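You operate a simulated robot arm through the tools that you are given. There is no shell and no other tool.

You run a simulated two-armed robot. Do the job below in one go: nothing can be reset, and whatever is moved stays where it is left.

Task
Slide the cream sheet under the drip bar to glue most of it.
Fine: the sheet on the table top; wiper down, bar tap and shutter open first; three quarters or more covered; shut the shutter and the tap after.

Only the result counts: the job must be done as asked and must still hold three seconds after the hand-in. Knocking over, shifting, dropping, spilling or breaking anything else fails it. Flat cloth is picked up by pressing the open fingertips on it (5 to 10 N) and closing them slowly along it; thin cloth reads only 2 to 8 mm in the jaws.

Robot
Two 7-joint arms with two-finger parallel grippers on one trunk that stands fixed in place. Base frame: the origin is at the foot of the trunk, x ahead of it, y to its left, z up; the work surface is at about z = 86. Readings come in cm, degrees, newtons and seconds.
The left shoulder is at [7, 16.3, 124.5], the right one opposite. With the tool pointing down near the work surface each hand reaches from about 38 to 88 cm from the base axis, measured 20 degrees to its own side. Payload 3.43 kg a hand.
The TCP of each hand is the grasp point between the finger pads, 3.4 cm short of the fingertips. In the tool frame z runs along the fingers and y along their closing line. The gripper opens to 12.8 cm. The fingers are 2.4 cm wide and 1.2 cm thick; the gripper's body (4.8 by 13 cm) begins 9.6 cm behind the TCP.
Orientation is that of the tool frame in the base frame, as a unit quaternion [x, y, z, w]. With the fingers straight down and closing along the base's y, the tool's x points along the base's -x, its y along +y and its z along -z.

Tools
- The arms move only by the tool drive_tool. It takes "left_motion", "right_motion" or both (then of equal length, played together; a hand with none holds still); each is a list of rows, each a list of 2 entries, a list of its own where there are three numbers: the shift along the base's x, y, z in units of 25 mm (1.0 is 25 mm), then the turn, a rotation vector about the base's x, y, z in units of 4 degrees (1.0 is 4 degrees). In form: [[[dx, dy, dz], [ax, ay, az]], ...]. A call has 1 to 20 rows; each row shifts and turns the commanded pose from where the row before left it. "left_jaw" and "right_jaw" are, for a hand that has rows, the opening, from 0 (shut) to 1 (fully open), set as the call begins (left out, the last holds). A call with a number of a shift or a turn outside -1 to 1 is refused whole. A row lasts 0.2 s, in which the tool goes at most 5 cm and 8.6 degrees; a call with a longer step from one row to the next is refused whole, and so is a gripper value outside its range. A pose out of reach is approached as far as the arm can. The call stops where the force on the tool passes 90 N (or 10 N more than at its start, if that is more) or the arm is blocked; 0.2 s more then pass. The fingers move at their own pace (about 15.3 cm/s each) and stop on an object; they squeeze with about 37 N. The grip force told is the motor's: it shows also when the fingers shut on nothing. Time passes only in rows, and 0.2 s behind the last, so rows that do not move let the fingers close. The reply holds the time, the measured pose of the TCP, the force on the tool along the base axes, the opening and the grip force, in the units named above and with some noise, with the torque about the TCP (base axes, N m) and any sound that the robot's microphone picked up.
- Cameras (640 x 400 px; columns grow to the right, rows downward): "scene" is now at [12.08, -3.97, 145.9]; the picture's right is [-0.49, -0.87, 0.00], its down [-0.61, 0.34, -0.72] and it looks along [0.63, -0.35, -0.70] (base axes); focal length 236 px, centre (320, 200). "left" rides on the left gripper at [7.6, 1.1, -16] in its tool frame; the picture's right is [-0.15, 0.99, 0.00], its down [-0.88, -0.13, -0.46] and it looks along [-0.45, -0.07, 0.89] (tool axes); focal length 234 px, centre (320, 200). "right" rides on the right gripper at [7.6, -1.1, -16] in its tool frame; the picture's right is [0.15, 0.99, 0.00], its down [-0.88, 0.13, -0.46] and it looks along [-0.45, 0.07, 0.89] (tool axes); focal length 234 px, centre (320, 200). There is no depth. A picture from a camera that has moved, and an enlarged one, comes with that camera's place and axes in the base frame and with its lens.
- camera(camera): a new picture of that camera. It takes no simulated time.
- move_column(by): slides the trunk up (or, below 0, down) by that many cm; the arms and the scene camera ride with it, the base frame stays. It gives what a move gives, with no picture.
- aim_head(pan, tilt): turns the head with the scene camera to pan (to the left, within 86 degrees either way) and tilt (down, from -29 to 69), counted from straight ahead of the robot. It gives what a move gives.
- close_up(camera, box): a new picture of the part [left, top, right, bottom] of that camera's present view, enlarged. It takes no simulated time.
- job_done(): hands the job in; it is judged then, once.

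Places have to be worked out from the pictures, the camera data and where the tool is seen. Open the grippers and draw the arms clear of the work before you hand the job in, unless the task says otherwise.

The tools are called after "Request:" as name(argument=value, ...) on one line, values as JSON. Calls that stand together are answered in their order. drive_tool: Moves the arms, as the interface text tells. Its arguments: {"type":"object","properties":{"left_motion":{"type":"array","items":{"type":"array"}},"left_jaw":{"type":"number"},"right_motion":{"type":"array","items":{"type":"array"}},"right_jaw":{"type":"number"}},"required":[]} The other tools are called the same way: move_column (by) moves the trunk up or down; aim_head (pan, tilt) turns the head that bears the scene camera; camera (camera) takes a picture; close_up (camera, box) takes an enlarged picture of a part of a camera's view; job_done () hands the job in.

At the start:

```text
t: 0.0
left_position: [59.95, -5.09, 126.56]
left_ee_rot: [-0.001, 1.0, -0.001, 0.001]
left_ft_force: [0.5, -0.2, -0.1]
left_ft_torque: [0.0, 0.01, -0.04]
left_grip_width: 12.77
left_gripper_force: 0.0
right_position: [35.04, -48.86, 120.4]
right_ee_rot: [0.0, 1.0, 0.0, 0.0]
right_ft_force: [0.3, 0.3, -0.5]
right_ft_torque: [0.01, 0.01, -0.02]
right_grip_width: 12.79
right_gripper_force: 0.0
trunk travel left (down, up): [-72.5, 21.5]
head pan, tilt (commanded): [-29.2, 44.1]
```

scene: 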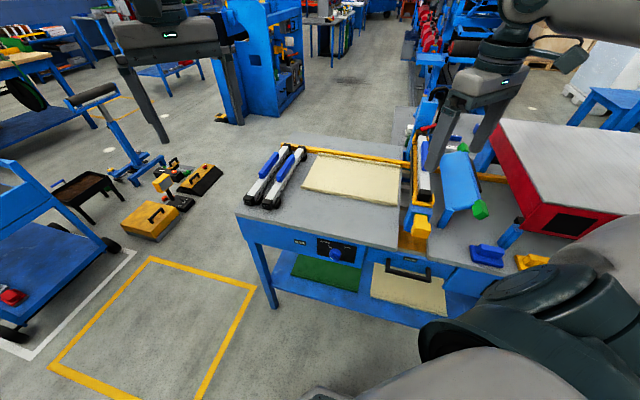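
right: 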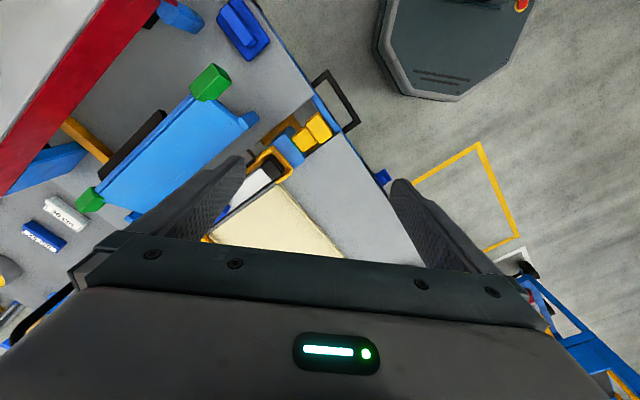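
left: 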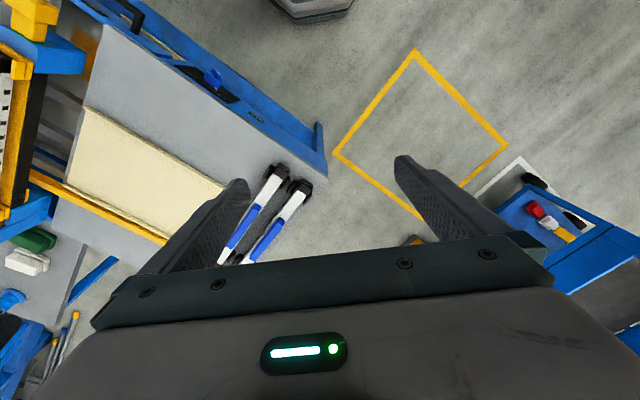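

I'll start by looking closely at the work bench to identify the drip bar, the tap, the shutter and the wiper.

Request:
close_up(camera="scene", box=[360, 80, 560, 280])

Request:
close_up(camera="scene", box=[220, 120, 460, 320])

Request:
close_up(camera="right", box=[0, 0, 400, 250])

Request:
close_up(camera="left", box=[0, 0, 340, 270])

```text
2.00 times, centred on (460, 180) of scene
camera zoom: at [12.08, -3.97, 145.9], right [-0.49, -0.87, 0.0], down [-0.61, 0.34, -0.72], along [0.63, -0.35, -0.7], focal length 472 px, centre (40, 240)
```

zoom: 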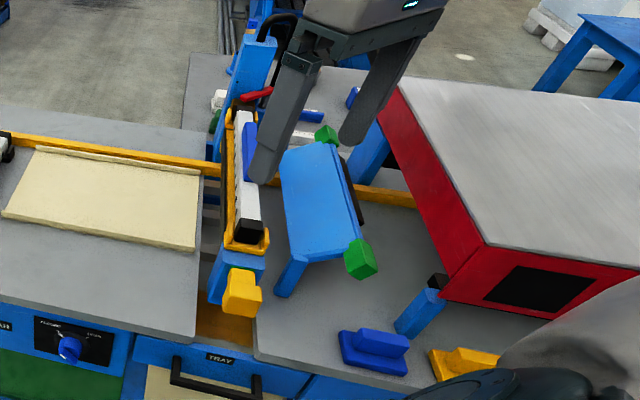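

```text
2.00 times, centred on (340, 220) of scene
camera zoom: at [12.08, -3.97, 145.9], right [-0.49, -0.87, 0.0], down [-0.61, 0.34, -0.72], along [0.63, -0.35, -0.7], focal length 472 px, centre (280, 160)
```

zoom: 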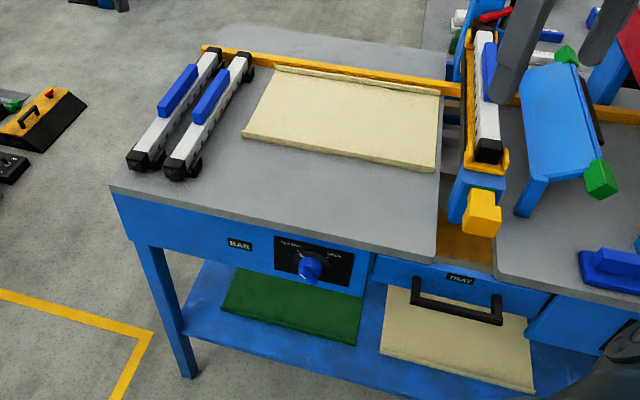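

```text
1.60 times, centred on (200, 125) of right
camera zoom: at [27.48, -49.89, 136.39], right [-0.15, 0.99, 0.0], down [0.88, 0.13, 0.46], along [0.45, 0.07, -0.89], focal length 375 px, centre (512, 320)
```

zoom: 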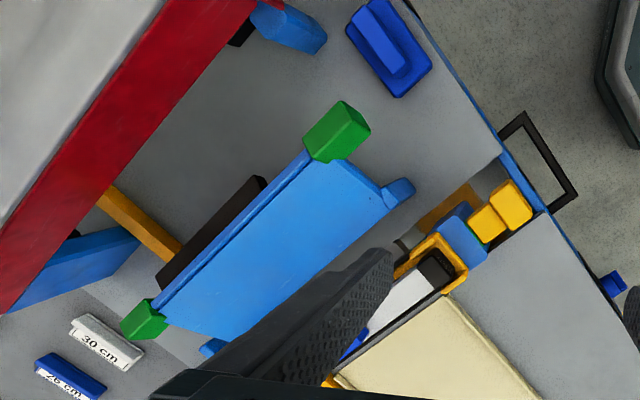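

```text
1.48 times, centred on (170, 135) of left
camera zoom: at [52.25, -3.97, 142.41], right [0.14, 0.99, 0.0], down [0.88, -0.13, 0.46], along [0.45, -0.07, -0.89], focal length 347 px, centre (542, 296)
```

zoom: 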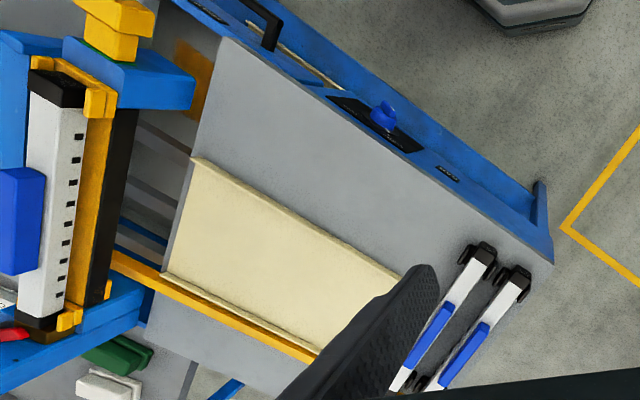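

The station is at about (50,-75) with the sheet to its left; the left hand hides part of it. I'll draw the left hand back toward the robot and up to clear the scene view.

Request:
drive_tool(left_motion=[[[-1, 1, 0.3], [0, 0, 0]], [[-1, 1, 0.3], [0, 0, 0]], [[-1, 1, 0.3], [0, 0, 0]], [[-1, 1, 0.3], [0, 0, 0]], [[-1, 1, 0.3], [0, 0, 0]], [[-0.5, 1, 0.3], [0, 0, 0]], [[0, 1, 0.3], [0, 0, 0]], [[0, 1, 0.3], [0, 0, 0]], [[0, 1, 0.3], [0, 0, 0]], [[0, 1, 0.3], [0, 0, 0]], [[0, 0, 0], [0, 0, 0]]])

Request:
aim_head(pan=-50, tilt=40)

Request:
camera(camera="scene")

```text
t: 2.4
left_position: [46.17, 19.74, 133.83]
left_ee_rot: [-0.001, 1.0, 0.0, 0.0]
left_ft_force: [0.9, -0.4, -0.6]
left_ft_torque: [0.0, 0.01, 0.02]
left_grip_width: 12.82
left_gripper_force: 0.0
right_position: [34.99, -48.83, 120.49]
right_ee_rot: [-0.001, 1.0, 0.0, 0.0]
right_ft_force: [-0.1, 0.4, -0.3]
right_ft_torque: [0.01, -0.03, 0.03]
right_grip_width: 12.81
right_gripper_force: 0.1
trunk travel left (down, up): [-72.5, 21.5]
head pan, tilt (commanded): [-29.2, 44.1]
```

```text
t: 3.2
left_position: [46.23, 19.94, 133.92]
left_ee_rot: [-0.002, 1.0, 0.001, 0.0]
left_ft_force: [0.1, 0.1, 0.7]
left_ft_torque: [0.0, 0.0, 0.01]
left_grip_width: 12.81
left_gripper_force: 0.1
right_position: [35.01, -48.78, 120.35]
right_ee_rot: [-0.001, 1.0, -0.001, 0.0]
right_ft_force: [0.1, 1.2, -0.5]
right_ft_torque: [0.01, -0.01, 0.03]
right_grip_width: 12.77
right_gripper_force: 0.0
trunk travel left (down, up): [-72.5, 21.5]
head pan, tilt (commanded): [-50.0, 40.0]
```

```text
taken
camera scene: at [10.36, -6.45, 146.5], right [-0.77, -0.64, 0.0], down [-0.41, 0.49, -0.77], along [0.49, -0.59, -0.64], focal length 236 px, centre (320, 200)
```

scene: 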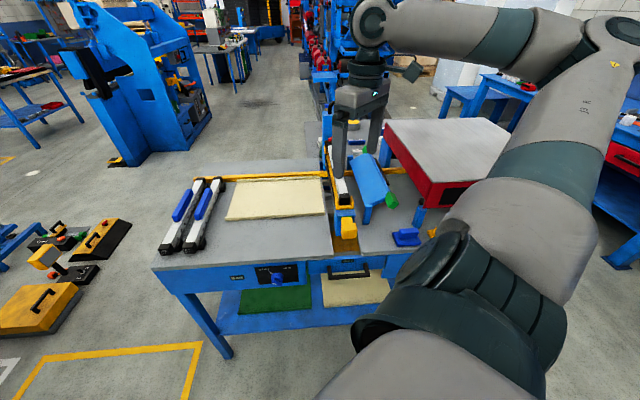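

The bench faces the robot nearly squarely at pan -50. I'll zoom in on the station.

Request:
close_up(camera="scene", box=[300, 100, 440, 260])

Request:
close_up(camera="scene", box=[220, 220, 400, 330])

Request:
close_up(camera="scene", box=[150, 150, 360, 290])

```text
2.50 times, centred on (370, 180) of scene
camera zoom: at [10.36, -6.45, 146.5], right [-0.77, -0.64, 0.0], down [-0.41, 0.49, -0.77], along [0.49, -0.59, -0.64], focal length 591 px, centre (195, 250)
```

zoom: 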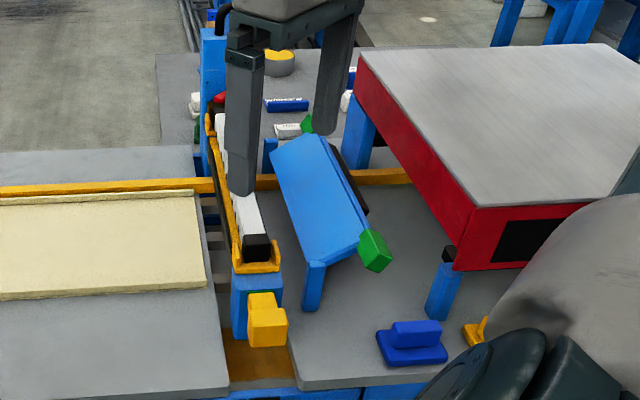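

```text
3.56 times, centred on (310, 275) of scene
camera zoom: at [10.36, -6.45, 146.5], right [-0.77, -0.64, 0.0], down [-0.41, 0.49, -0.77], along [0.49, -0.59, -0.64], focal length 840 px, centre (356, -67)
```

zoom: 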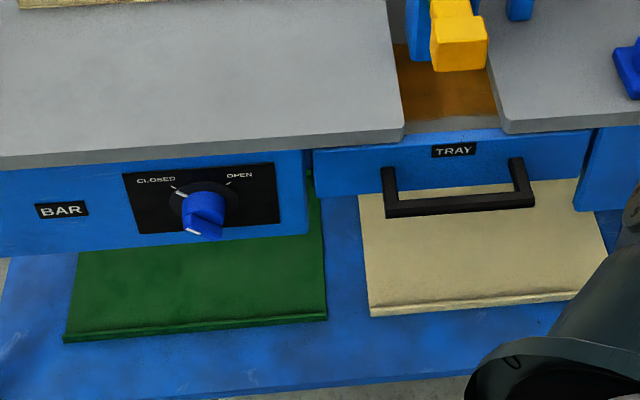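

```text
2.86 times, centred on (255, 220) of scene
camera zoom: at [10.36, -6.45, 146.5], right [-0.77, -0.64, 0.0], down [-0.41, 0.49, -0.77], along [0.49, -0.59, -0.64], focal length 675 px, centre (506, 143)
```

zoom: 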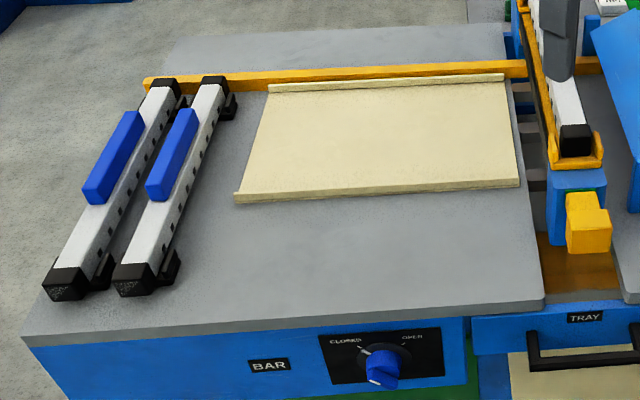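

The tap knob "BAR" (CLOSED/OPEN) is on the front panel; the drip bar sits in a yellow frame. I'll turn the right hand to face the bench squarely and back it off so its camera sees the station.

Request:
drive_tool(right_motion=[[[-0.4, 0.2, 0.3], [0, 0, -1]], [[-0.4, 0.2, 0.3], [0, 0, -1]], [[-0.4, 0.2, 0.3], [0, 0, -1]], [[-0.4, 0.2, 0.3], [0, 0, -1]], [[-0.4, 0.2, 0.3], [0, 0, -1]], [[-0.4, 0.2, 0.3], [0, 0, -1]], [[-0.4, 0.2, 0.3], [0, 0, -1]], [[-0.4, 0.2, 0.3], [0, 0, -1]], [[-0.4, 0.2, 0.3], [0, 0, -1]], [[-0.4, 0.2, 0.3], [0, 0, -1]], [[-0.4, 0.2, 0.3], [0, 0, -1]], [[0, 0, 0], [0, 0, 0]]])

Request:
camera(camera="right")

Request:
camera(camera="scene")

```text
t: 5.8
left_position: [46.28, 19.96, 133.99]
left_ee_rot: [-0.001, 1.0, 0.0, 0.0]
left_ft_force: [-0.6, 0.1, 0.3]
left_ft_torque: [0.01, 0.0, 0.03]
left_grip_width: 12.81
left_gripper_force: 0.1
right_position: [24.12, -43.46, 128.76]
right_ee_rot: [0.374, 0.927, 0.001, 0.0]
right_ft_force: [-0.6, -0.1, -0.1]
right_ft_torque: [-0.03, 0.02, 0.01]
right_grip_width: 12.76
right_gripper_force: 0.0
trunk travel left (down, up): [-72.5, 21.5]
head pan, tilt (commanded): [-50.0, 40.0]
```

```text
taken
camera right: at [17.93, -38.89, 144.55], right [0.58, 0.81, 0.0], down [0.72, -0.52, 0.46], along [0.37, -0.26, -0.89], focal length 234 px, centre (320, 200)
```

right: 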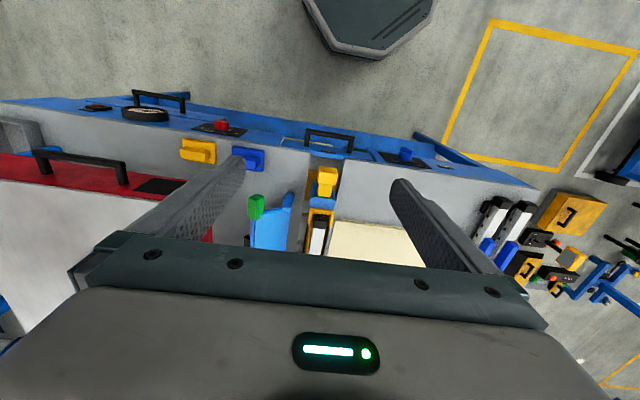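

```text
taken
camera scene: at [10.41, -6.52, 146.49], right [-0.77, -0.64, 0.0], down [-0.41, 0.49, -0.77], along [0.49, -0.59, -0.64], focal length 236 px, centre (320, 200)
```

scene: 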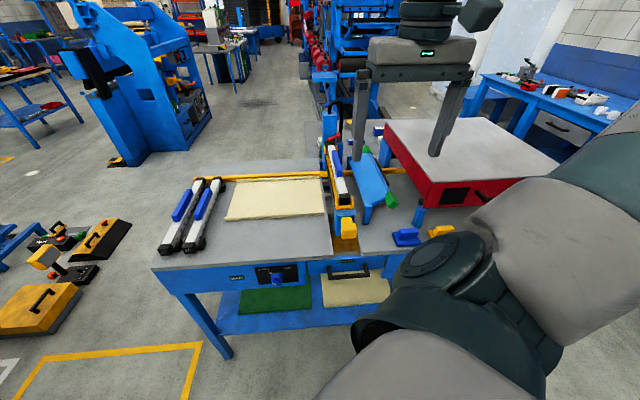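

Now a clearer view of the station from the scene camera and the right wrist camera; zooming in.

Request:
close_up(camera="scene", box=[300, 100, 420, 250])

Request:
close_up(camera="right", box=[60, 80, 360, 260])

Request:
close_up(camera="right", box=[240, 120, 400, 260])

```text
2.67 times, centred on (360, 175) of scene
camera zoom: at [10.41, -6.52, 146.49], right [-0.77, -0.64, 0.0], down [-0.41, 0.49, -0.77], along [0.49, -0.59, -0.64], focal length 630 px, centre (213, 267)
```

zoom: 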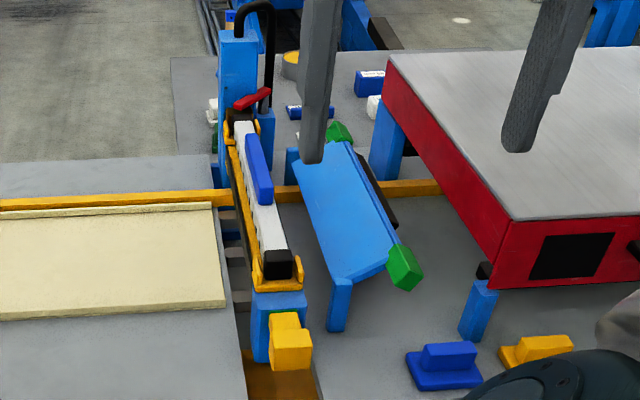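

```text
2.13 times, centred on (210, 170) of right
camera zoom: at [17.93, -38.89, 144.55], right [0.58, 0.81, 0.0], down [0.72, -0.52, 0.46], along [0.37, -0.26, -0.89], focal length 500 px, centre (555, 264)
```

zoom: 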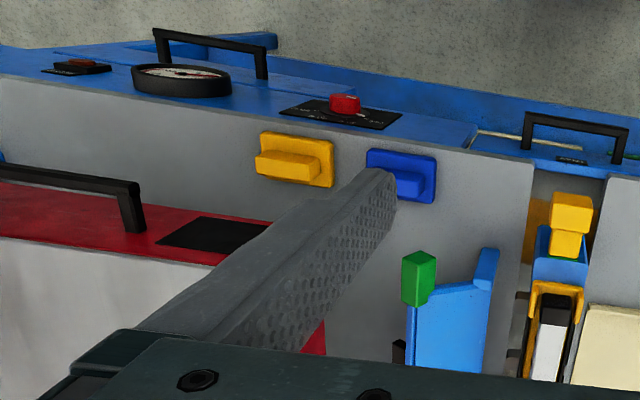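

```text
2.86 times, centred on (320, 190) of right
camera zoom: at [17.93, -38.89, 144.55], right [0.58, 0.81, 0.0], down [0.72, -0.52, 0.46], along [0.37, -0.26, -0.89], focal length 669 px, centre (320, 229)
```

zoom: 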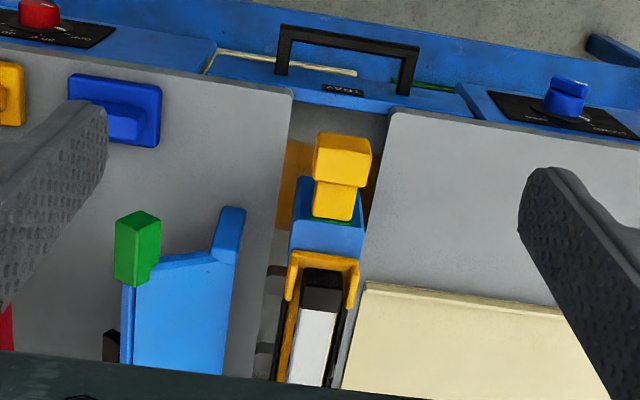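

I want a closer look at the yellow block, the front panel knob and the light-blue wiper. I'll lower the right hand in front of the bench and tilt it so its camera looks more forward.

Request:
drive_tool(right_motion=[[[-0.5, 0.5, -0.6], [-1, -1, 0]], [[-0.5, 0.5, -0.6], [-1, -1, 0]], [[-0.3, 0.3, -0.6], [-1, -1, 0]], [[0, 0, -0.6], [-1, -1, 0]], [[0, 0, -0.6], [-1, -1, 0]], [[0, 0, -0.6], [0, 0, 0]], [[0, 0, 0], [0, 0, 0]]])

Request:
camera(camera="right")

```text
t: 7.4
left_position: [46.08, 19.99, 133.94]
left_ee_rot: [-0.001, 1.0, 0.0, 0.0]
left_ft_force: [0.0, -0.3, 0.4]
left_ft_torque: [-0.02, -0.02, 0.01]
left_grip_width: 12.78
left_gripper_force: 0.0
right_position: [24.84, -45.48, 129.93]
right_ee_rot: [0.363, 0.899, -0.095, 0.224]
right_ft_force: [0.4, 1.2, -0.2]
right_ft_torque: [0.0, -0.04, 0.02]
right_grip_width: 12.81
right_gripper_force: 0.2
right hand out of reach, approached as far as the arm can: row 2, 3, 4, 5, 6
trunk travel left (down, up): [-72.5, 21.5]
head pan, tilt (commanded): [-50.0, 40.0]
```

```text
taken
camera right: at [13.88, -36.11, 140.48], right [0.59, 0.8, -0.08], down [0.5, -0.29, 0.82], along [0.63, -0.52, -0.57], focal length 234 px, centre (320, 200)
```

right: 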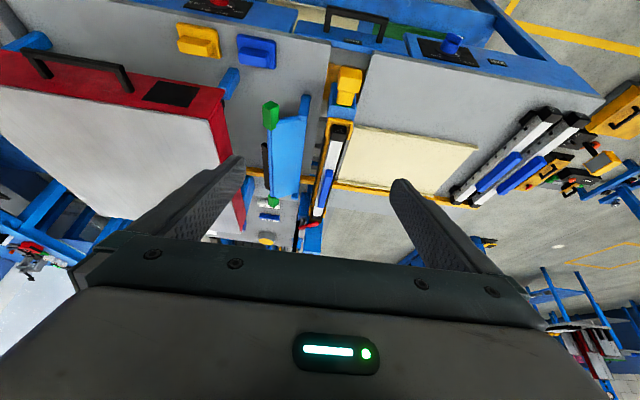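

The arm was at its limit, but the view is useful; zooming in on it.

Request:
close_up(camera="right", box=[160, 0, 500, 215])

Request:
close_up(camera="right", box=[240, 50, 370, 250])

Request:
close_up(camera="right", box=[390, 10, 530, 90])

```text
1.86 times, centred on (330, 108) of right
camera zoom: at [13.88, -36.11, 140.48], right [0.59, 0.8, -0.08], down [0.5, -0.29, 0.82], along [0.63, -0.52, -0.57], focal length 436 px, centre (301, 372)
```

zoom: 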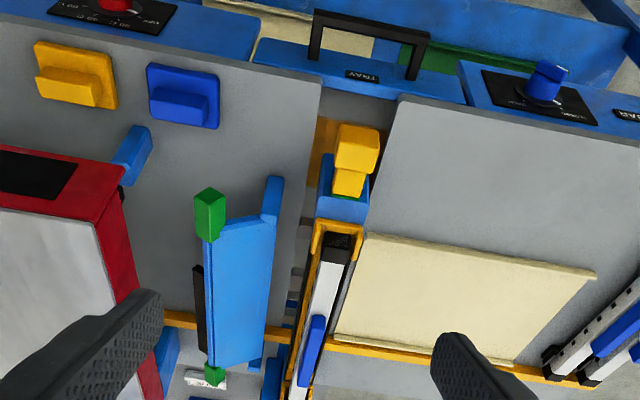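

```text
2.00 times, centred on (305, 150) of right
camera zoom: at [13.88, -36.11, 140.48], right [0.59, 0.8, -0.08], down [0.5, -0.29, 0.82], along [0.63, -0.52, -0.57], focal length 468 px, centre (350, 300)
```

zoom: 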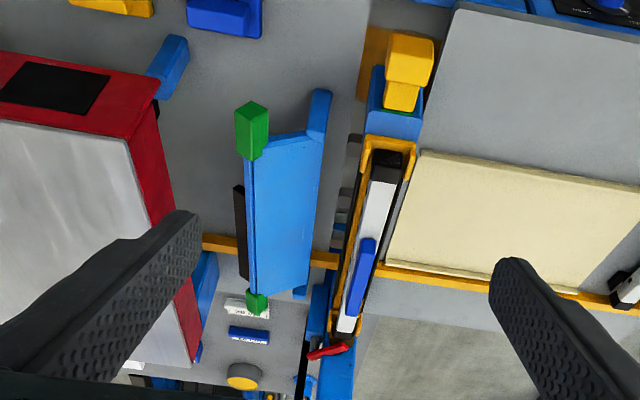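

```text
4.57 times, centred on (460, 50) of right
camera zoom: at [13.88, -36.11, 140.48], right [0.59, 0.8, -0.08], down [0.5, -0.29, 0.82], along [0.63, -0.52, -0.57], focal length 1070 px, centre (-320, 886)
```

zoom: 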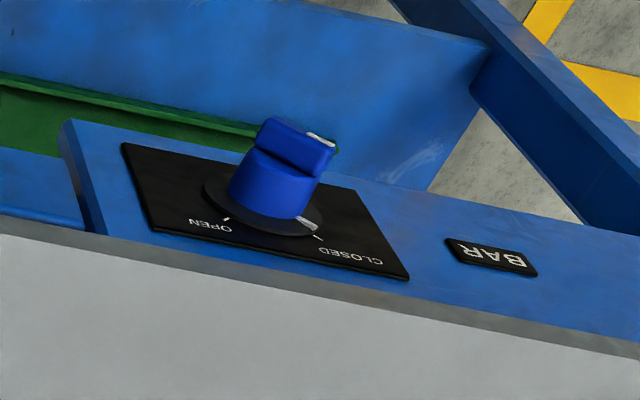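

The knob's pointer stands at CLOSED; the yellow block on the light-blue post at the bar's front end looks like the shutter handle, and the light-blue plate with green tabs and a black blade is the raised wiper. I'll bring the left hand in as a second camera and un-tilt the right hand.

Request:
drive_tool(right_motion=[[[0, 0, 0.6], [1, 1, 0]], [[0, 0, 0.6], [1, 1, 0]], [[0.3, -0.3, 0.6], [1, 1, 0]], [[0.5, -0.5, 0.6], [1, 1, 0]], [[0.5, -0.5, 0.6], [1, 1, 0]], [[0, 0, 0.6], [0, 0, 0]], [[-0.5, -0.5, 0.6], [0, 0, 0]], [[-0.5, -0.5, 0.4], [0, 0, 0]], [[0, -0.5, 0], [0, 0, 0]], [[0, -0.5, 0], [0, 0, 0]], [[0, 0, 0], [0, 0, 0]], [[0, 0, 0], [0, 0, 0]], [[0, 0, 0], [0, 0, 0]], [[0, 0, 0], [0, 0, 0]], [[0, 0, 0], [0, 0, 0]], [[0, 0, 0], [0, 0, 0]], [[0, 0, 0], [0, 0, 0]], [[0, 0, 0], [0, 0, 0]], [[0, 0, 0], [0, 0, 0]], [[0, 0, 0], [0, 0, 0]]], left_motion=[[[0, -0.8, -0.3], [0, 0, -1]], [[0, -0.8, -0.3], [0, 0, -1]], [[0, -0.8, -0.3], [0, 0, -1]], [[0, -0.8, -0.3], [0, 0, -1]], [[0, -0.8, -0.3], [0, 0, -1]], [[0, -0.8, -0.3], [0, 0, -1]], [[0, -0.8, -0.3], [0, 0, -1]], [[0, -0.8, -0.3], [0, 0, -1]], [[0, -0.8, -0.3], [0, 0, -1]], [[0, -0.8, -0.3], [0, 0, -1]], [[0, -0.8, -0.3], [0, 0, -1]], [[0, -0.8, -0.3], [0, 0, -1]], [[0, -0.8, -0.3], [0, 0, -1]], [[0, -0.8, -0.3], [0, 0, -1]], [[0, -0.8, -0.3], [0, 0, -1]], [[0, -0.8, -0.3], [0, 0, -1]], [[0, -0.8, -0.3], [0, 0, -1]], [[0, -0.8, -0.3], [0, 0, -1]], [[0, -0.8, -0.3], [0, 0, -1]], [[0, 0, 0], [0, 0, 0]]])

Request:
camera(camera="left")

Request:
camera(camera="right")

```text
t: 11.6
left_position: [46.16, -18.01, 119.75]
left_ee_rot: [0.616, 0.788, 0.0, 0.0]
left_ft_force: [0.3, 0.1, 0.5]
left_ft_torque: [-0.03, 0.0, 0.0]
left_grip_width: 12.8
left_gripper_force: 0.1
right_position: [25.68, -53.7, 141.47]
right_ee_rot: [0.374, 0.928, 0.0, 0.0]
right_ft_force: [-0.1, 0.5, -0.7]
right_ft_torque: [0.03, 0.02, 0.0]
right_grip_width: 12.79
right_gripper_force: 0.0
trunk travel left (down, up): [-72.5, 21.5]
head pan, tilt (commanded): [-50.0, 40.0]
```

```text
taken
camera left: at [45.32, -10.42, 135.65], right [1.0, 0.1, 0.0], down [0.09, -0.89, 0.46], along [0.04, -0.45, -0.89], focal length 234 px, centre (320, 200)
```

left: 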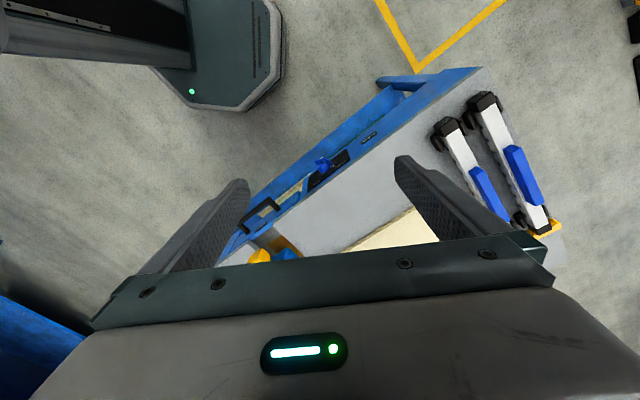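

```text
taken
camera right: at [19.47, -49.1, 157.36], right [0.58, 0.81, 0.0], down [0.72, -0.52, 0.46], along [0.37, -0.26, -0.89], focal length 234 px, centre (320, 200)
```

right: 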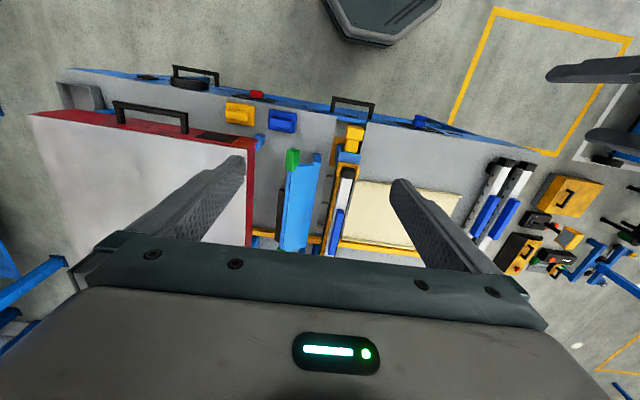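

Left camera works; I'll tilt the left hand to look toward the station more horizontally from its left/front side.

Request:
drive_tool(left_motion=[[[0, -0.4, -0.45], [-1, 0, 0]], [[0, -0.4, -0.45], [-1, 0, 0]], [[0, -0.4, -0.45], [-1, 0, 0]], [[0, -0.4, -0.45], [-1, 0, 0]], [[0, -0.4, -0.45], [-1, 0, 0]], [[0, -0.4, -0.45], [-1, 0, 0]], [[0, -0.4, -0.45], [-1, 0, 0]], [[0, -0.4, -0.45], [-1, 0, 0]], [[0, -0.4, -0.45], [-1, 0, 0]], [[0, -0.4, -0.45], [-1, 0, 0]], [[0, 0, 0], [0, 0, 0]]])

Request:
camera(camera="left")

```text
t: 14.0
left_position: [46.23, -28.19, 108.54]
left_ee_rot: [0.577, 0.742, -0.269, 0.21]
left_ft_force: [-0.1, -0.1, 0.1]
left_ft_torque: [0.03, 0.04, 0.0]
left_grip_width: 12.77
left_gripper_force: 0.1
right_position: [25.61, -53.74, 141.28]
right_ee_rot: [0.374, 0.927, -0.001, -0.001]
right_ft_force: [0.6, 0.3, 0.1]
right_ft_torque: [0.0, -0.01, -0.02]
right_grip_width: 12.78
right_gripper_force: 0.1
trunk travel left (down, up): [-72.5, 21.5]
head pan, tilt (commanded): [-50.0, 40.0]
```

```text
taken
camera left: at [45.32, -12.02, 115.76], right [1.0, 0.08, -0.06], down [0.09, -0.38, 0.92], along [0.04, -0.92, -0.39], focal length 234 px, centre (320, 200)
```

left: 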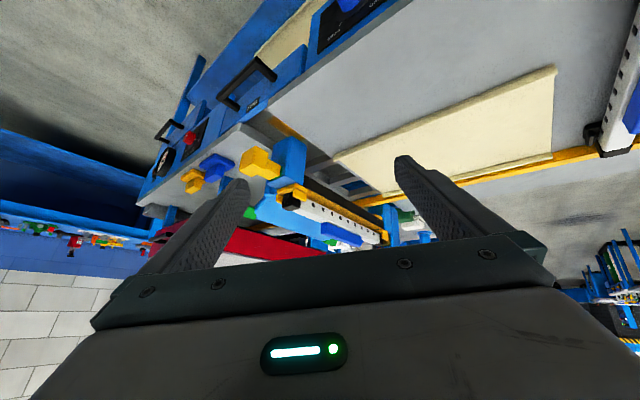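

Good view from the left side; zooming in on the station and the knob.

Request:
close_up(camera="left", box=[220, 120, 420, 250])

Request:
close_up(camera="left", box=[130, 80, 330, 220])

Request:
close_up(camera="left", box=[230, 0, 430, 125])

```text
3.08 times, centred on (320, 185) of left
camera zoom: at [45.32, -12.02, 115.76], right [1.0, 0.08, -0.06], down [0.09, -0.38, 0.92], along [0.04, -0.92, -0.39], focal length 720 px, centre (320, 246)
```

zoom: 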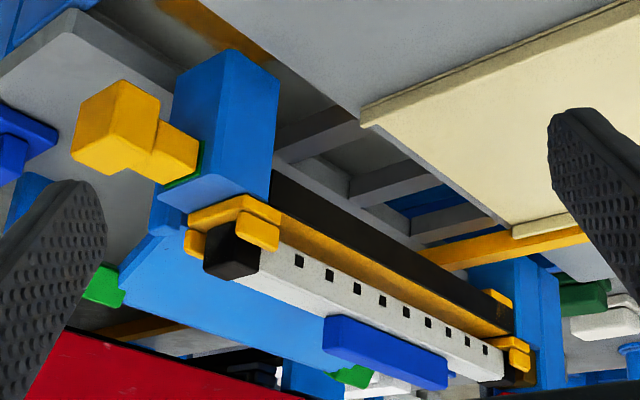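

```text
2.86 times, centred on (230, 150) of left
camera zoom: at [45.32, -12.02, 115.76], right [1.0, 0.08, -0.06], down [0.09, -0.38, 0.92], along [0.04, -0.92, -0.39], focal length 669 px, centre (577, 343)
```

zoom: 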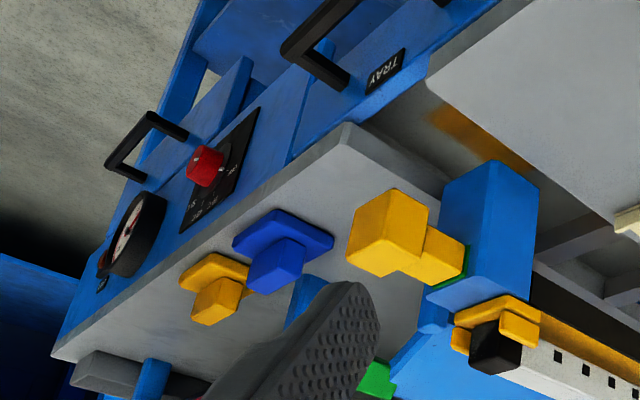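

```text
3.20 times, centred on (330, 62) of left
camera zoom: at [45.32, -12.02, 115.76], right [1.0, 0.08, -0.06], down [0.09, -0.38, 0.92], along [0.04, -0.92, -0.39], focal length 749 px, centre (288, 640)
```

zoom: 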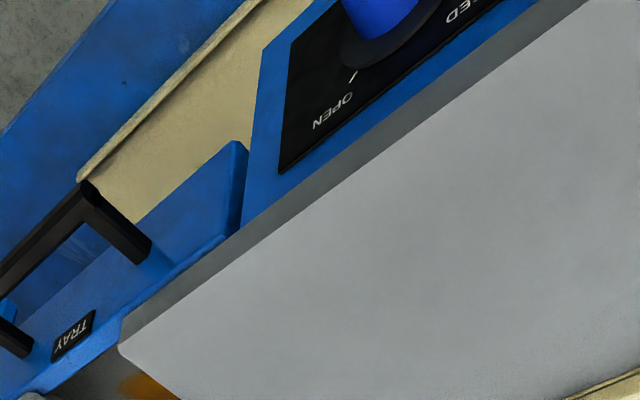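

Close-ups are sharp, so I'll zoom strongly on the knob, the yellow shutter handle and the wiper from the scene camera.

Request:
close_up(camera="scene", box=[250, 255, 310, 295])

Request:
close_up(camera="scene", box=[325, 190, 375, 245])

Request:
close_up(camera="scene", box=[340, 140, 420, 235])

Request:
close_up(camera="left", box=[240, 130, 310, 210])

```text
10.00 times, centred on (280, 275) of scene
camera zoom: at [10.35, -6.5, 146.5], right [-0.77, -0.64, 0.0], down [-0.41, 0.49, -0.77], along [0.49, -0.59, -0.64], focal length 2362 px, centre (720, -550)
```

zoom: 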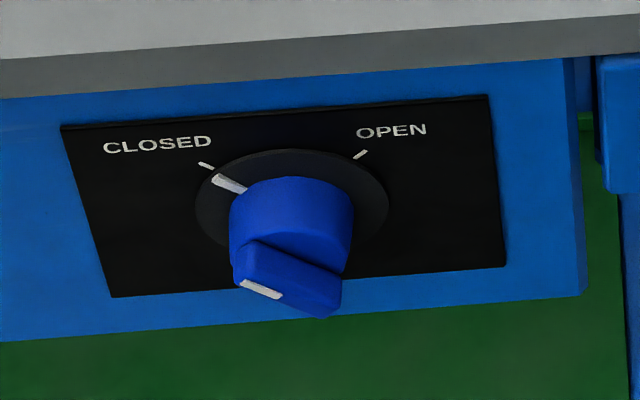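

```text
7.27 times, centred on (350, 218) of scene
camera zoom: at [10.35, -6.5, 146.5], right [-0.77, -0.64, 0.0], down [-0.41, 0.49, -0.77], along [0.49, -0.59, -0.64], focal length 1718 px, centre (102, 73)
```

zoom: 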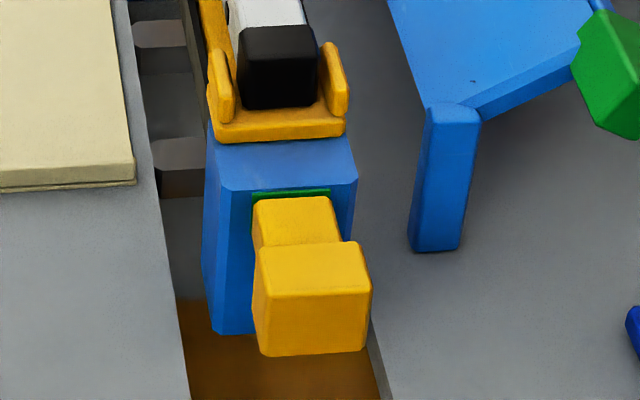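

```text
4.21 times, centred on (380, 188) of scene
camera zoom: at [10.35, -6.5, 146.5], right [-0.77, -0.64, 0.0], down [-0.41, 0.49, -0.77], along [0.49, -0.59, -0.64], focal length 995 px, centre (67, 253)
```

zoom: 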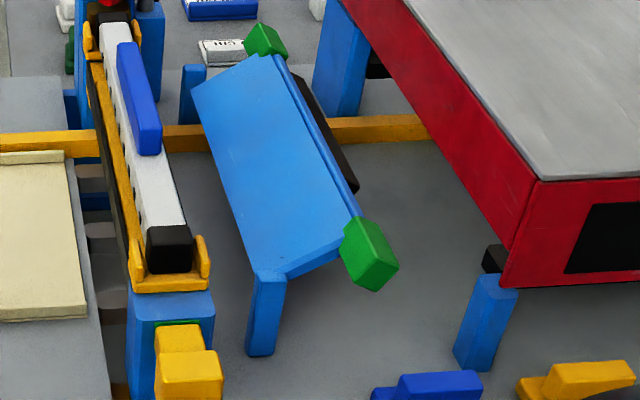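

```text
5.00 times, centred on (275, 170) of left
camera zoom: at [45.32, -12.02, 115.76], right [1.0, 0.08, -0.06], down [0.09, -0.38, 0.92], along [0.04, -0.92, -0.39], focal length 1171 px, centre (545, 350)
```

zoom: 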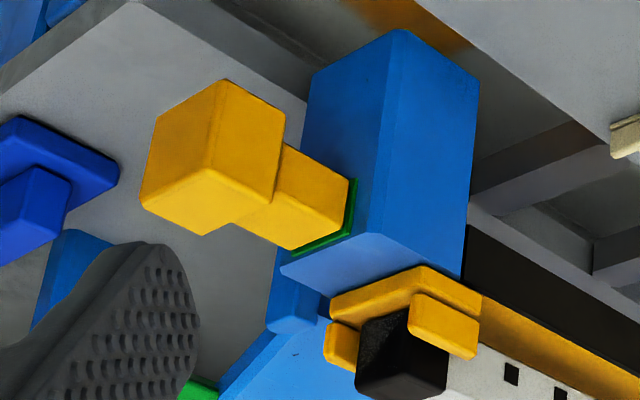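

The knob points at CLOSED (ticks at ±45°), the yellow block is a pull handle on a stem coming out of the post toward the robot, and the wiper plate is tipped up on its hinge at the left posts. Now I'll zoom on the sheet and the bar's underside.

Request:
close_up(camera="scene", box=[215, 165, 335, 235])

Request:
close_up(camera="left", box=[300, 130, 440, 220])

Request:
close_up(camera="right", box=[240, 100, 420, 250])

```text
5.33 times, centred on (275, 200) of scene
camera zoom: at [10.35, -6.5, 146.5], right [-0.77, -0.64, 0.0], down [-0.41, 0.49, -0.77], along [0.49, -0.59, -0.64], focal length 1260 px, centre (560, 200)
```

zoom: 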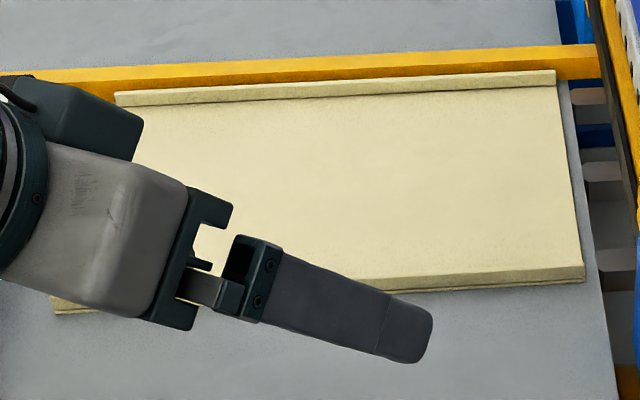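

```text
4.44 times, centred on (370, 175) of left
camera zoom: at [45.32, -12.02, 115.76], right [1.0, 0.08, -0.06], down [0.09, -0.38, 0.92], along [0.04, -0.92, -0.39], focal length 1041 px, centre (98, 311)
```

zoom: 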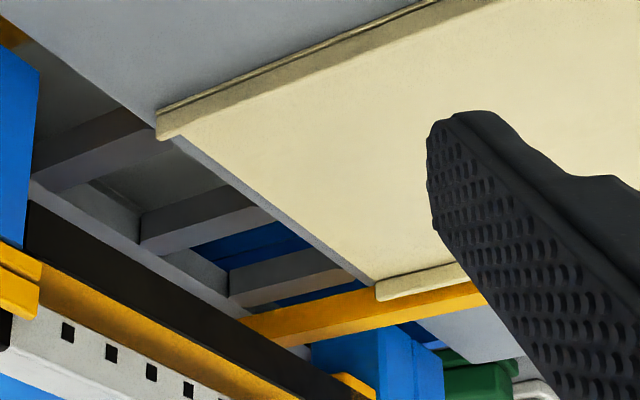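

```text
2.67 times, centred on (330, 175) of right
camera zoom: at [19.43, -49.18, 157.34], right [0.58, 0.81, 0.0], down [0.72, -0.52, 0.46], along [0.37, -0.26, -0.89], focal length 624 px, centre (293, 267)
```

zoom: 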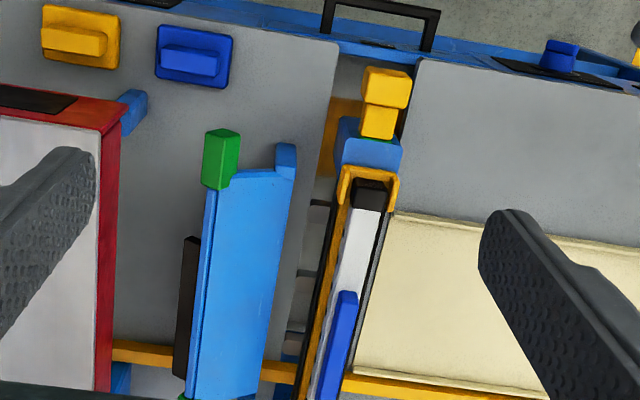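

The sheet has raised lips along its front and rear edges, resting near the yellow fence. I'll zoom further on the wiper from both cameras to triangulate its tab and hinge.

Request:
close_up(camera="right", box=[260, 135, 370, 215])

Request:
close_up(camera="scene", box=[350, 145, 410, 235])

Request:
close_up(camera="right", box=[230, 180, 370, 270])

```text
5.00 times, centred on (315, 175) of right
camera zoom: at [19.43, -49.18, 157.34], right [0.58, 0.81, 0.0], down [0.72, -0.52, 0.46], along [0.37, -0.26, -0.89], focal length 1171 px, centre (345, 325)
```

zoom: 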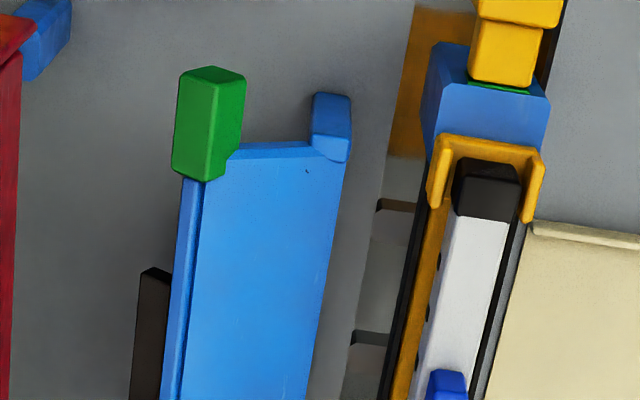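

```text
4.44 times, centred on (380, 190) of scene
camera zoom: at [10.35, -6.5, 146.5], right [-0.77, -0.64, 0.0], down [-0.41, 0.49, -0.77], along [0.49, -0.59, -0.64], focal length 1050 px, centre (53, 244)
```

zoom: 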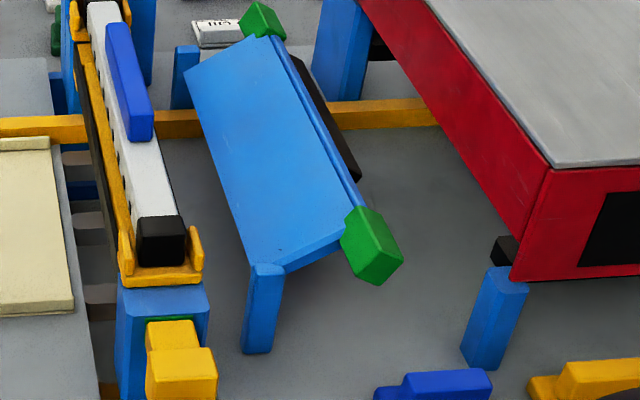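

```text
4.44 times, centred on (300, 225) of right
camera zoom: at [19.43, -49.18, 157.34], right [0.58, 0.81, 0.0], down [0.72, -0.52, 0.46], along [0.37, -0.26, -0.89], focal length 1041 px, centre (409, 89)
```

zoom: 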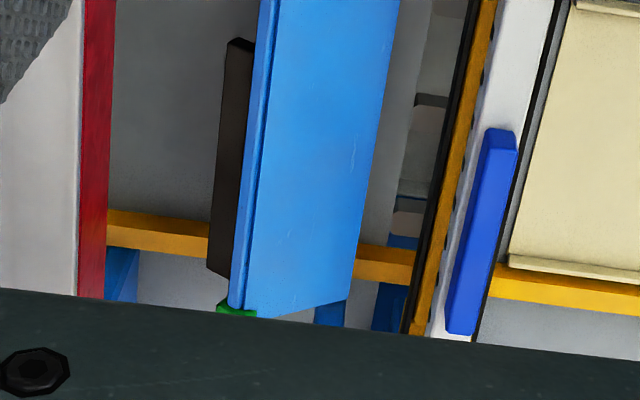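

The wiper's tilt is hard to judge from above; I want a lower viewpoint. I'll first move both hands up/out of the way, then lower the trunk so the scene camera looks at the station more horizontally.

Request:
drive_tool(left_motion=[[[0, 0.6, 0.8], [1, 0, 0]], [[0, 0.6, 0.8], [1, 0, 0]], [[0, 0.6, 0.8], [1, 0, 0]], [[0, 0.6, 0.8], [1, 0, 0]], [[0, 0.8, 0.8], [1, 0, 0]], [[0, 0.8, 0.8], [1, 0, 0]], [[0, 0.8, 0.8], [1, 0, 0]], [[0, 0.8, 0.8], [1, 0, 0]], [[0, 0.8, 0.8], [1, 0, 0]], [[0, 0.8, 0.8], [1, 0, 0]], [[0, 0.8, 0.8], [0, 0, 0]], [[0, 0.8, 0.8], [0, 0, 0]], [[0, 0.8, 0], [0, 0, 0]], [[0, 0.8, 0], [0, 0, 0]]], right_motion=[[[-0.2, -0.4, 0.6], [0, 0, 0]], [[-0.2, -0.4, 0.6], [0, 0, 0]], [[-0.2, -0.4, 0.6], [0, 0, 0]], [[-0.2, -0.4, 0.6], [0, 0, 0]], [[-0.2, -0.4, 0.6], [0, 0, 0]], [[-0.2, -0.4, 0.6], [0, 0, 0]], [[-0.2, -0.4, 0.6], [0, 0, 0]], [[-0.2, -0.4, 0.6], [0, 0, 0]], [[-0.2, -0.4, 0.6], [0, 0, 0]], [[-0.2, -0.4, 0.6], [0, 0, 0]], [[-0.2, -0.4, 0.6], [0, 0, 0]], [[-0.2, -0.4, 0.6], [0, 0, 0]], [[0, 0, 0], [0, 0, 0]], [[0, 0, 0], [0, 0, 0]]])

Request:
camera(camera="scene")

```text
t: 17.0
left_position: [46.27, -1.9, 132.67]
left_ee_rot: [0.615, 0.788, -0.001, 0.001]
left_ft_force: [-0.3, 0.1, 0.9]
left_ft_torque: [-0.02, -0.03, 0.01]
left_grip_width: 12.79
left_gripper_force: 0.1
right_position: [22.35, -66.5, 151.93]
right_ee_rot: [0.374, 0.927, 0.0, 0.002]
right_ft_force: [0.0, 0.2, 0.3]
right_ft_torque: [-0.04, 0.02, 0.03]
right_grip_width: 12.79
right_gripper_force: 0.1
right hand out of reach, approached as far as the arm can: row 7, 8, 9, 10, 11, 12
trunk travel left (down, up): [-72.5, 21.5]
head pan, tilt (commanded): [-50.0, 40.0]
```

```text
taken
camera scene: at [10.39, -6.34, 146.5], right [-0.77, -0.64, 0.0], down [-0.41, 0.49, -0.77], along [0.49, -0.59, -0.64], focal length 236 px, centre (320, 200)
```

scene: 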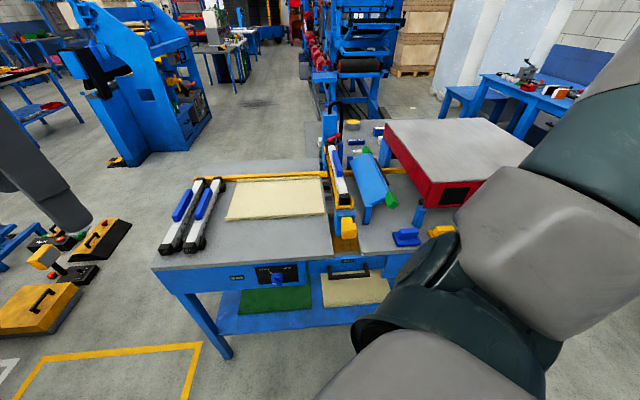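

Clear view. Lowering the trunk 30 cm (both hands stay well clear of the bench) for a flatter look.

Request:
move_column(by=-30)

Request:
aim_head(pan=-55, tilt=18)

Request:
camera(camera="scene")

```text
t: 20.0
left_position: [46.21, -2.06, 102.57]
left_ee_rot: [0.615, 0.788, 0.0, 0.0]
left_ft_force: [-0.6, 0.1, 0.1]
left_ft_torque: [-0.05, -0.01, -0.03]
left_grip_width: 12.79
left_gripper_force: 0.0
right_position: [22.37, -66.66, 121.87]
right_ee_rot: [0.374, 0.927, -0.001, 0.001]
right_ft_force: [0.6, -0.5, -0.2]
right_ft_torque: [0.0, 0.04, 0.03]
right_grip_width: 12.81
right_gripper_force: 0.0
trunk travel left (down, up): [-42.5, 51.5]
head pan, tilt (commanded): [-50.0, 40.0]
```

```text
t: 20.9
left_position: [46.22, -1.97, 102.59]
left_ee_rot: [0.615, 0.789, 0.0, -0.001]
left_ft_force: [-0.4, 0.2, 0.3]
left_ft_torque: [0.02, 0.02, 0.0]
left_grip_width: 12.81
left_gripper_force: 0.0
right_position: [22.34, -66.63, 121.82]
right_ee_rot: [0.374, 0.927, 0.0, 0.0]
right_ft_force: [0.3, -0.2, 0.2]
right_ft_torque: [-0.03, -0.03, 0.01]
right_grip_width: 12.79
right_gripper_force: 0.1
trunk travel left (down, up): [-42.5, 51.5]
head pan, tilt (commanded): [-55.0, 18.0]
```

```text
taken
camera scene: at [10.25, -7.61, 119.95], right [-0.82, -0.57, 0.0], down [-0.18, 0.25, -0.95], along [0.55, -0.78, -0.31], focal length 236 px, centre (320, 200)
```

scene: 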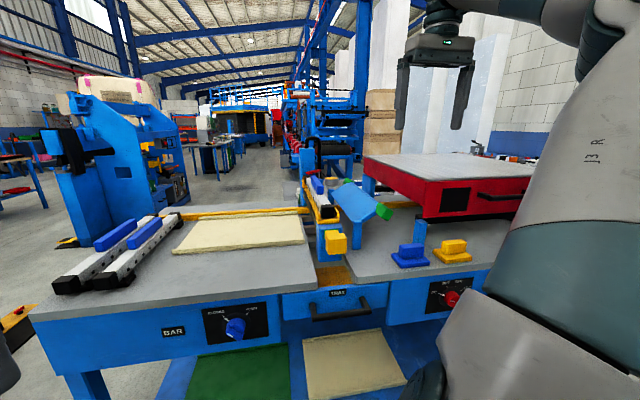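

Excellent, flatter view. Zooming in on the wiper/station and knob.

Request:
close_up(camera="scene", box=[290, 160, 430, 290])

Request:
close_up(camera="scene", box=[195, 290, 285, 355])

Request:
close_up(camera="scene", box=[160, 190, 340, 270])

Request:
close_up(camera="scene", box=[320, 170, 400, 250])

```text
3.08 times, centred on (360, 225) of scene
camera zoom: at [10.25, -7.61, 119.95], right [-0.82, -0.57, 0.0], down [-0.18, 0.25, -0.95], along [0.55, -0.78, -0.31], focal length 727 px, centre (197, 123)
```

zoom: 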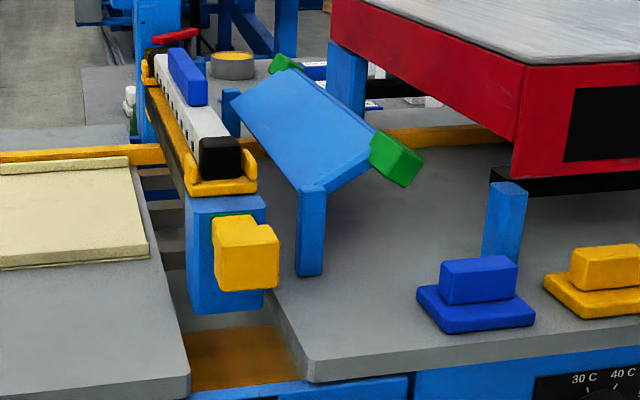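

```text
6.15 times, centred on (240, 322) of scene
camera zoom: at [10.25, -7.61, 119.95], right [-0.82, -0.57, 0.0], down [-0.18, 0.25, -0.95], along [0.55, -0.78, -0.31], focal length 1454 px, centre (812, -554)
```

zoom: 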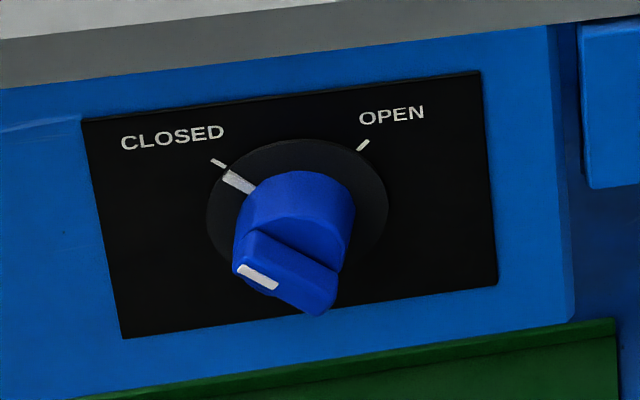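

```text
3.56 times, centred on (250, 230) of scene
camera zoom: at [10.25, -7.61, 119.95], right [-0.82, -0.57, 0.0], down [-0.18, 0.25, -0.95], along [0.55, -0.78, -0.31], focal length 840 px, centre (569, 93)
```

zoom: 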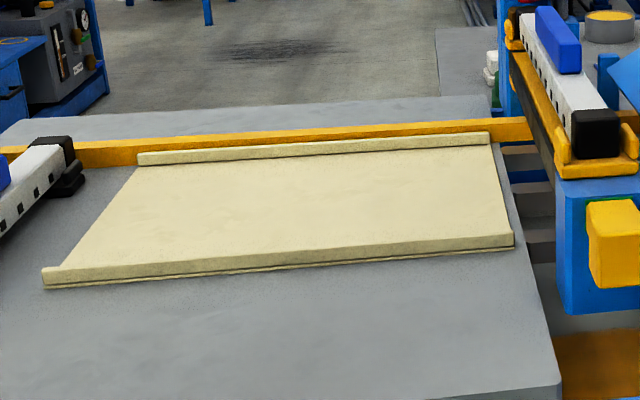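

```text
5.00 times, centred on (360, 210) of scene
camera zoom: at [10.25, -7.61, 119.95], right [-0.82, -0.57, 0.0], down [-0.18, 0.25, -0.95], along [0.55, -0.78, -0.31], focal length 1181 px, centre (120, 150)
```

zoom: 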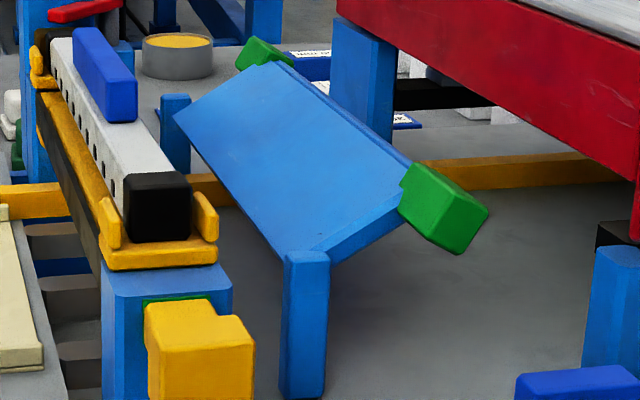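

The low view shows the wiper plate tipped up ~35° about its left posts (hinge z≈94.5), green front tab centred near (30,-65.3,98). I'll close the right fingers and move them above the tab at (29,-65.4), tips at about z=105.

Request:
drive_tool(right_motion=[[[0.33, 0.06, -0.5], [0, 0, 0]], [[0.33, 0.06, -0.5], [0, 0, 0]], [[0.33, 0.06, -0.6], [0, 0, 0]], [[0.33, 0.06, -0.7], [0, 0, 0]], [[0.33, 0.06, -0.7], [0, 0, 0]], [[0.33, 0.06, -0.7], [0, 0, 0]], [[0.33, 0.06, -0.7], [0, 0, 0]], [[0.33, 0.06, -0.7], [0, 0, 0]], [[0, 0, -0.4], [0, 0, 0]], [[0, 0, 0], [0, 0, 0]]], right_jaw=0)

Request:
close_up(camera="scene", box=[290, 100, 450, 260])

Request:
camera(camera="right")

```text
t: 23.1
left_position: [46.17, -2.09, 102.61]
left_ee_rot: [0.615, 0.788, 0.0, 0.001]
left_ft_force: [0.3, 0.6, -0.5]
left_ft_torque: [0.01, 0.01, 0.03]
left_grip_width: 12.8
left_gripper_force: 0.1
right_position: [28.97, -65.46, 108.04]
right_ee_rot: [0.374, 0.927, 0.0, 0.001]
right_ft_force: [0.5, -0.5, 0.2]
right_ft_torque: [-0.01, -0.01, 0.0]
right_grip_width: 0.01
right_gripper_force: 32.9
trunk travel left (down, up): [-42.5, 51.5]
head pan, tilt (commanded): [-55.0, 18.0]
```

```text
2.50 times, centred on (370, 180) of scene
camera zoom: at [10.27, -7.61, 119.96], right [-0.82, -0.57, 0.0], down [-0.18, 0.25, -0.95], along [0.55, -0.78, -0.31], focal length 591 px, centre (195, 250)
```

zoom: 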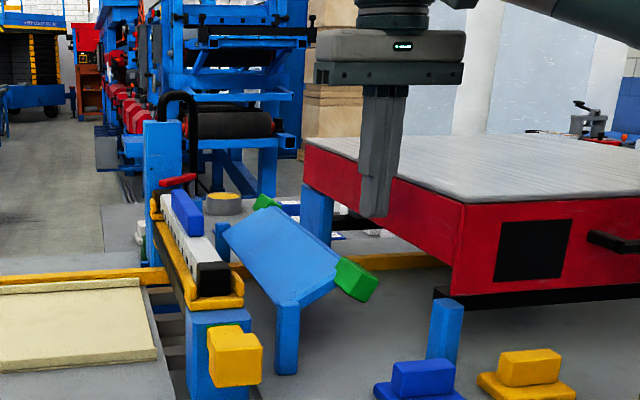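

```text
taken
camera right: at [22.64, -60.95, 123.97], right [0.58, 0.81, 0.0], down [0.72, -0.52, 0.46], along [0.37, -0.27, -0.89], focal length 234 px, centre (320, 200)
```

right: 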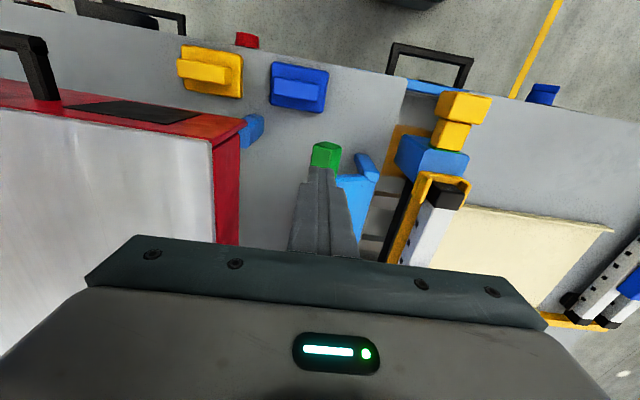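

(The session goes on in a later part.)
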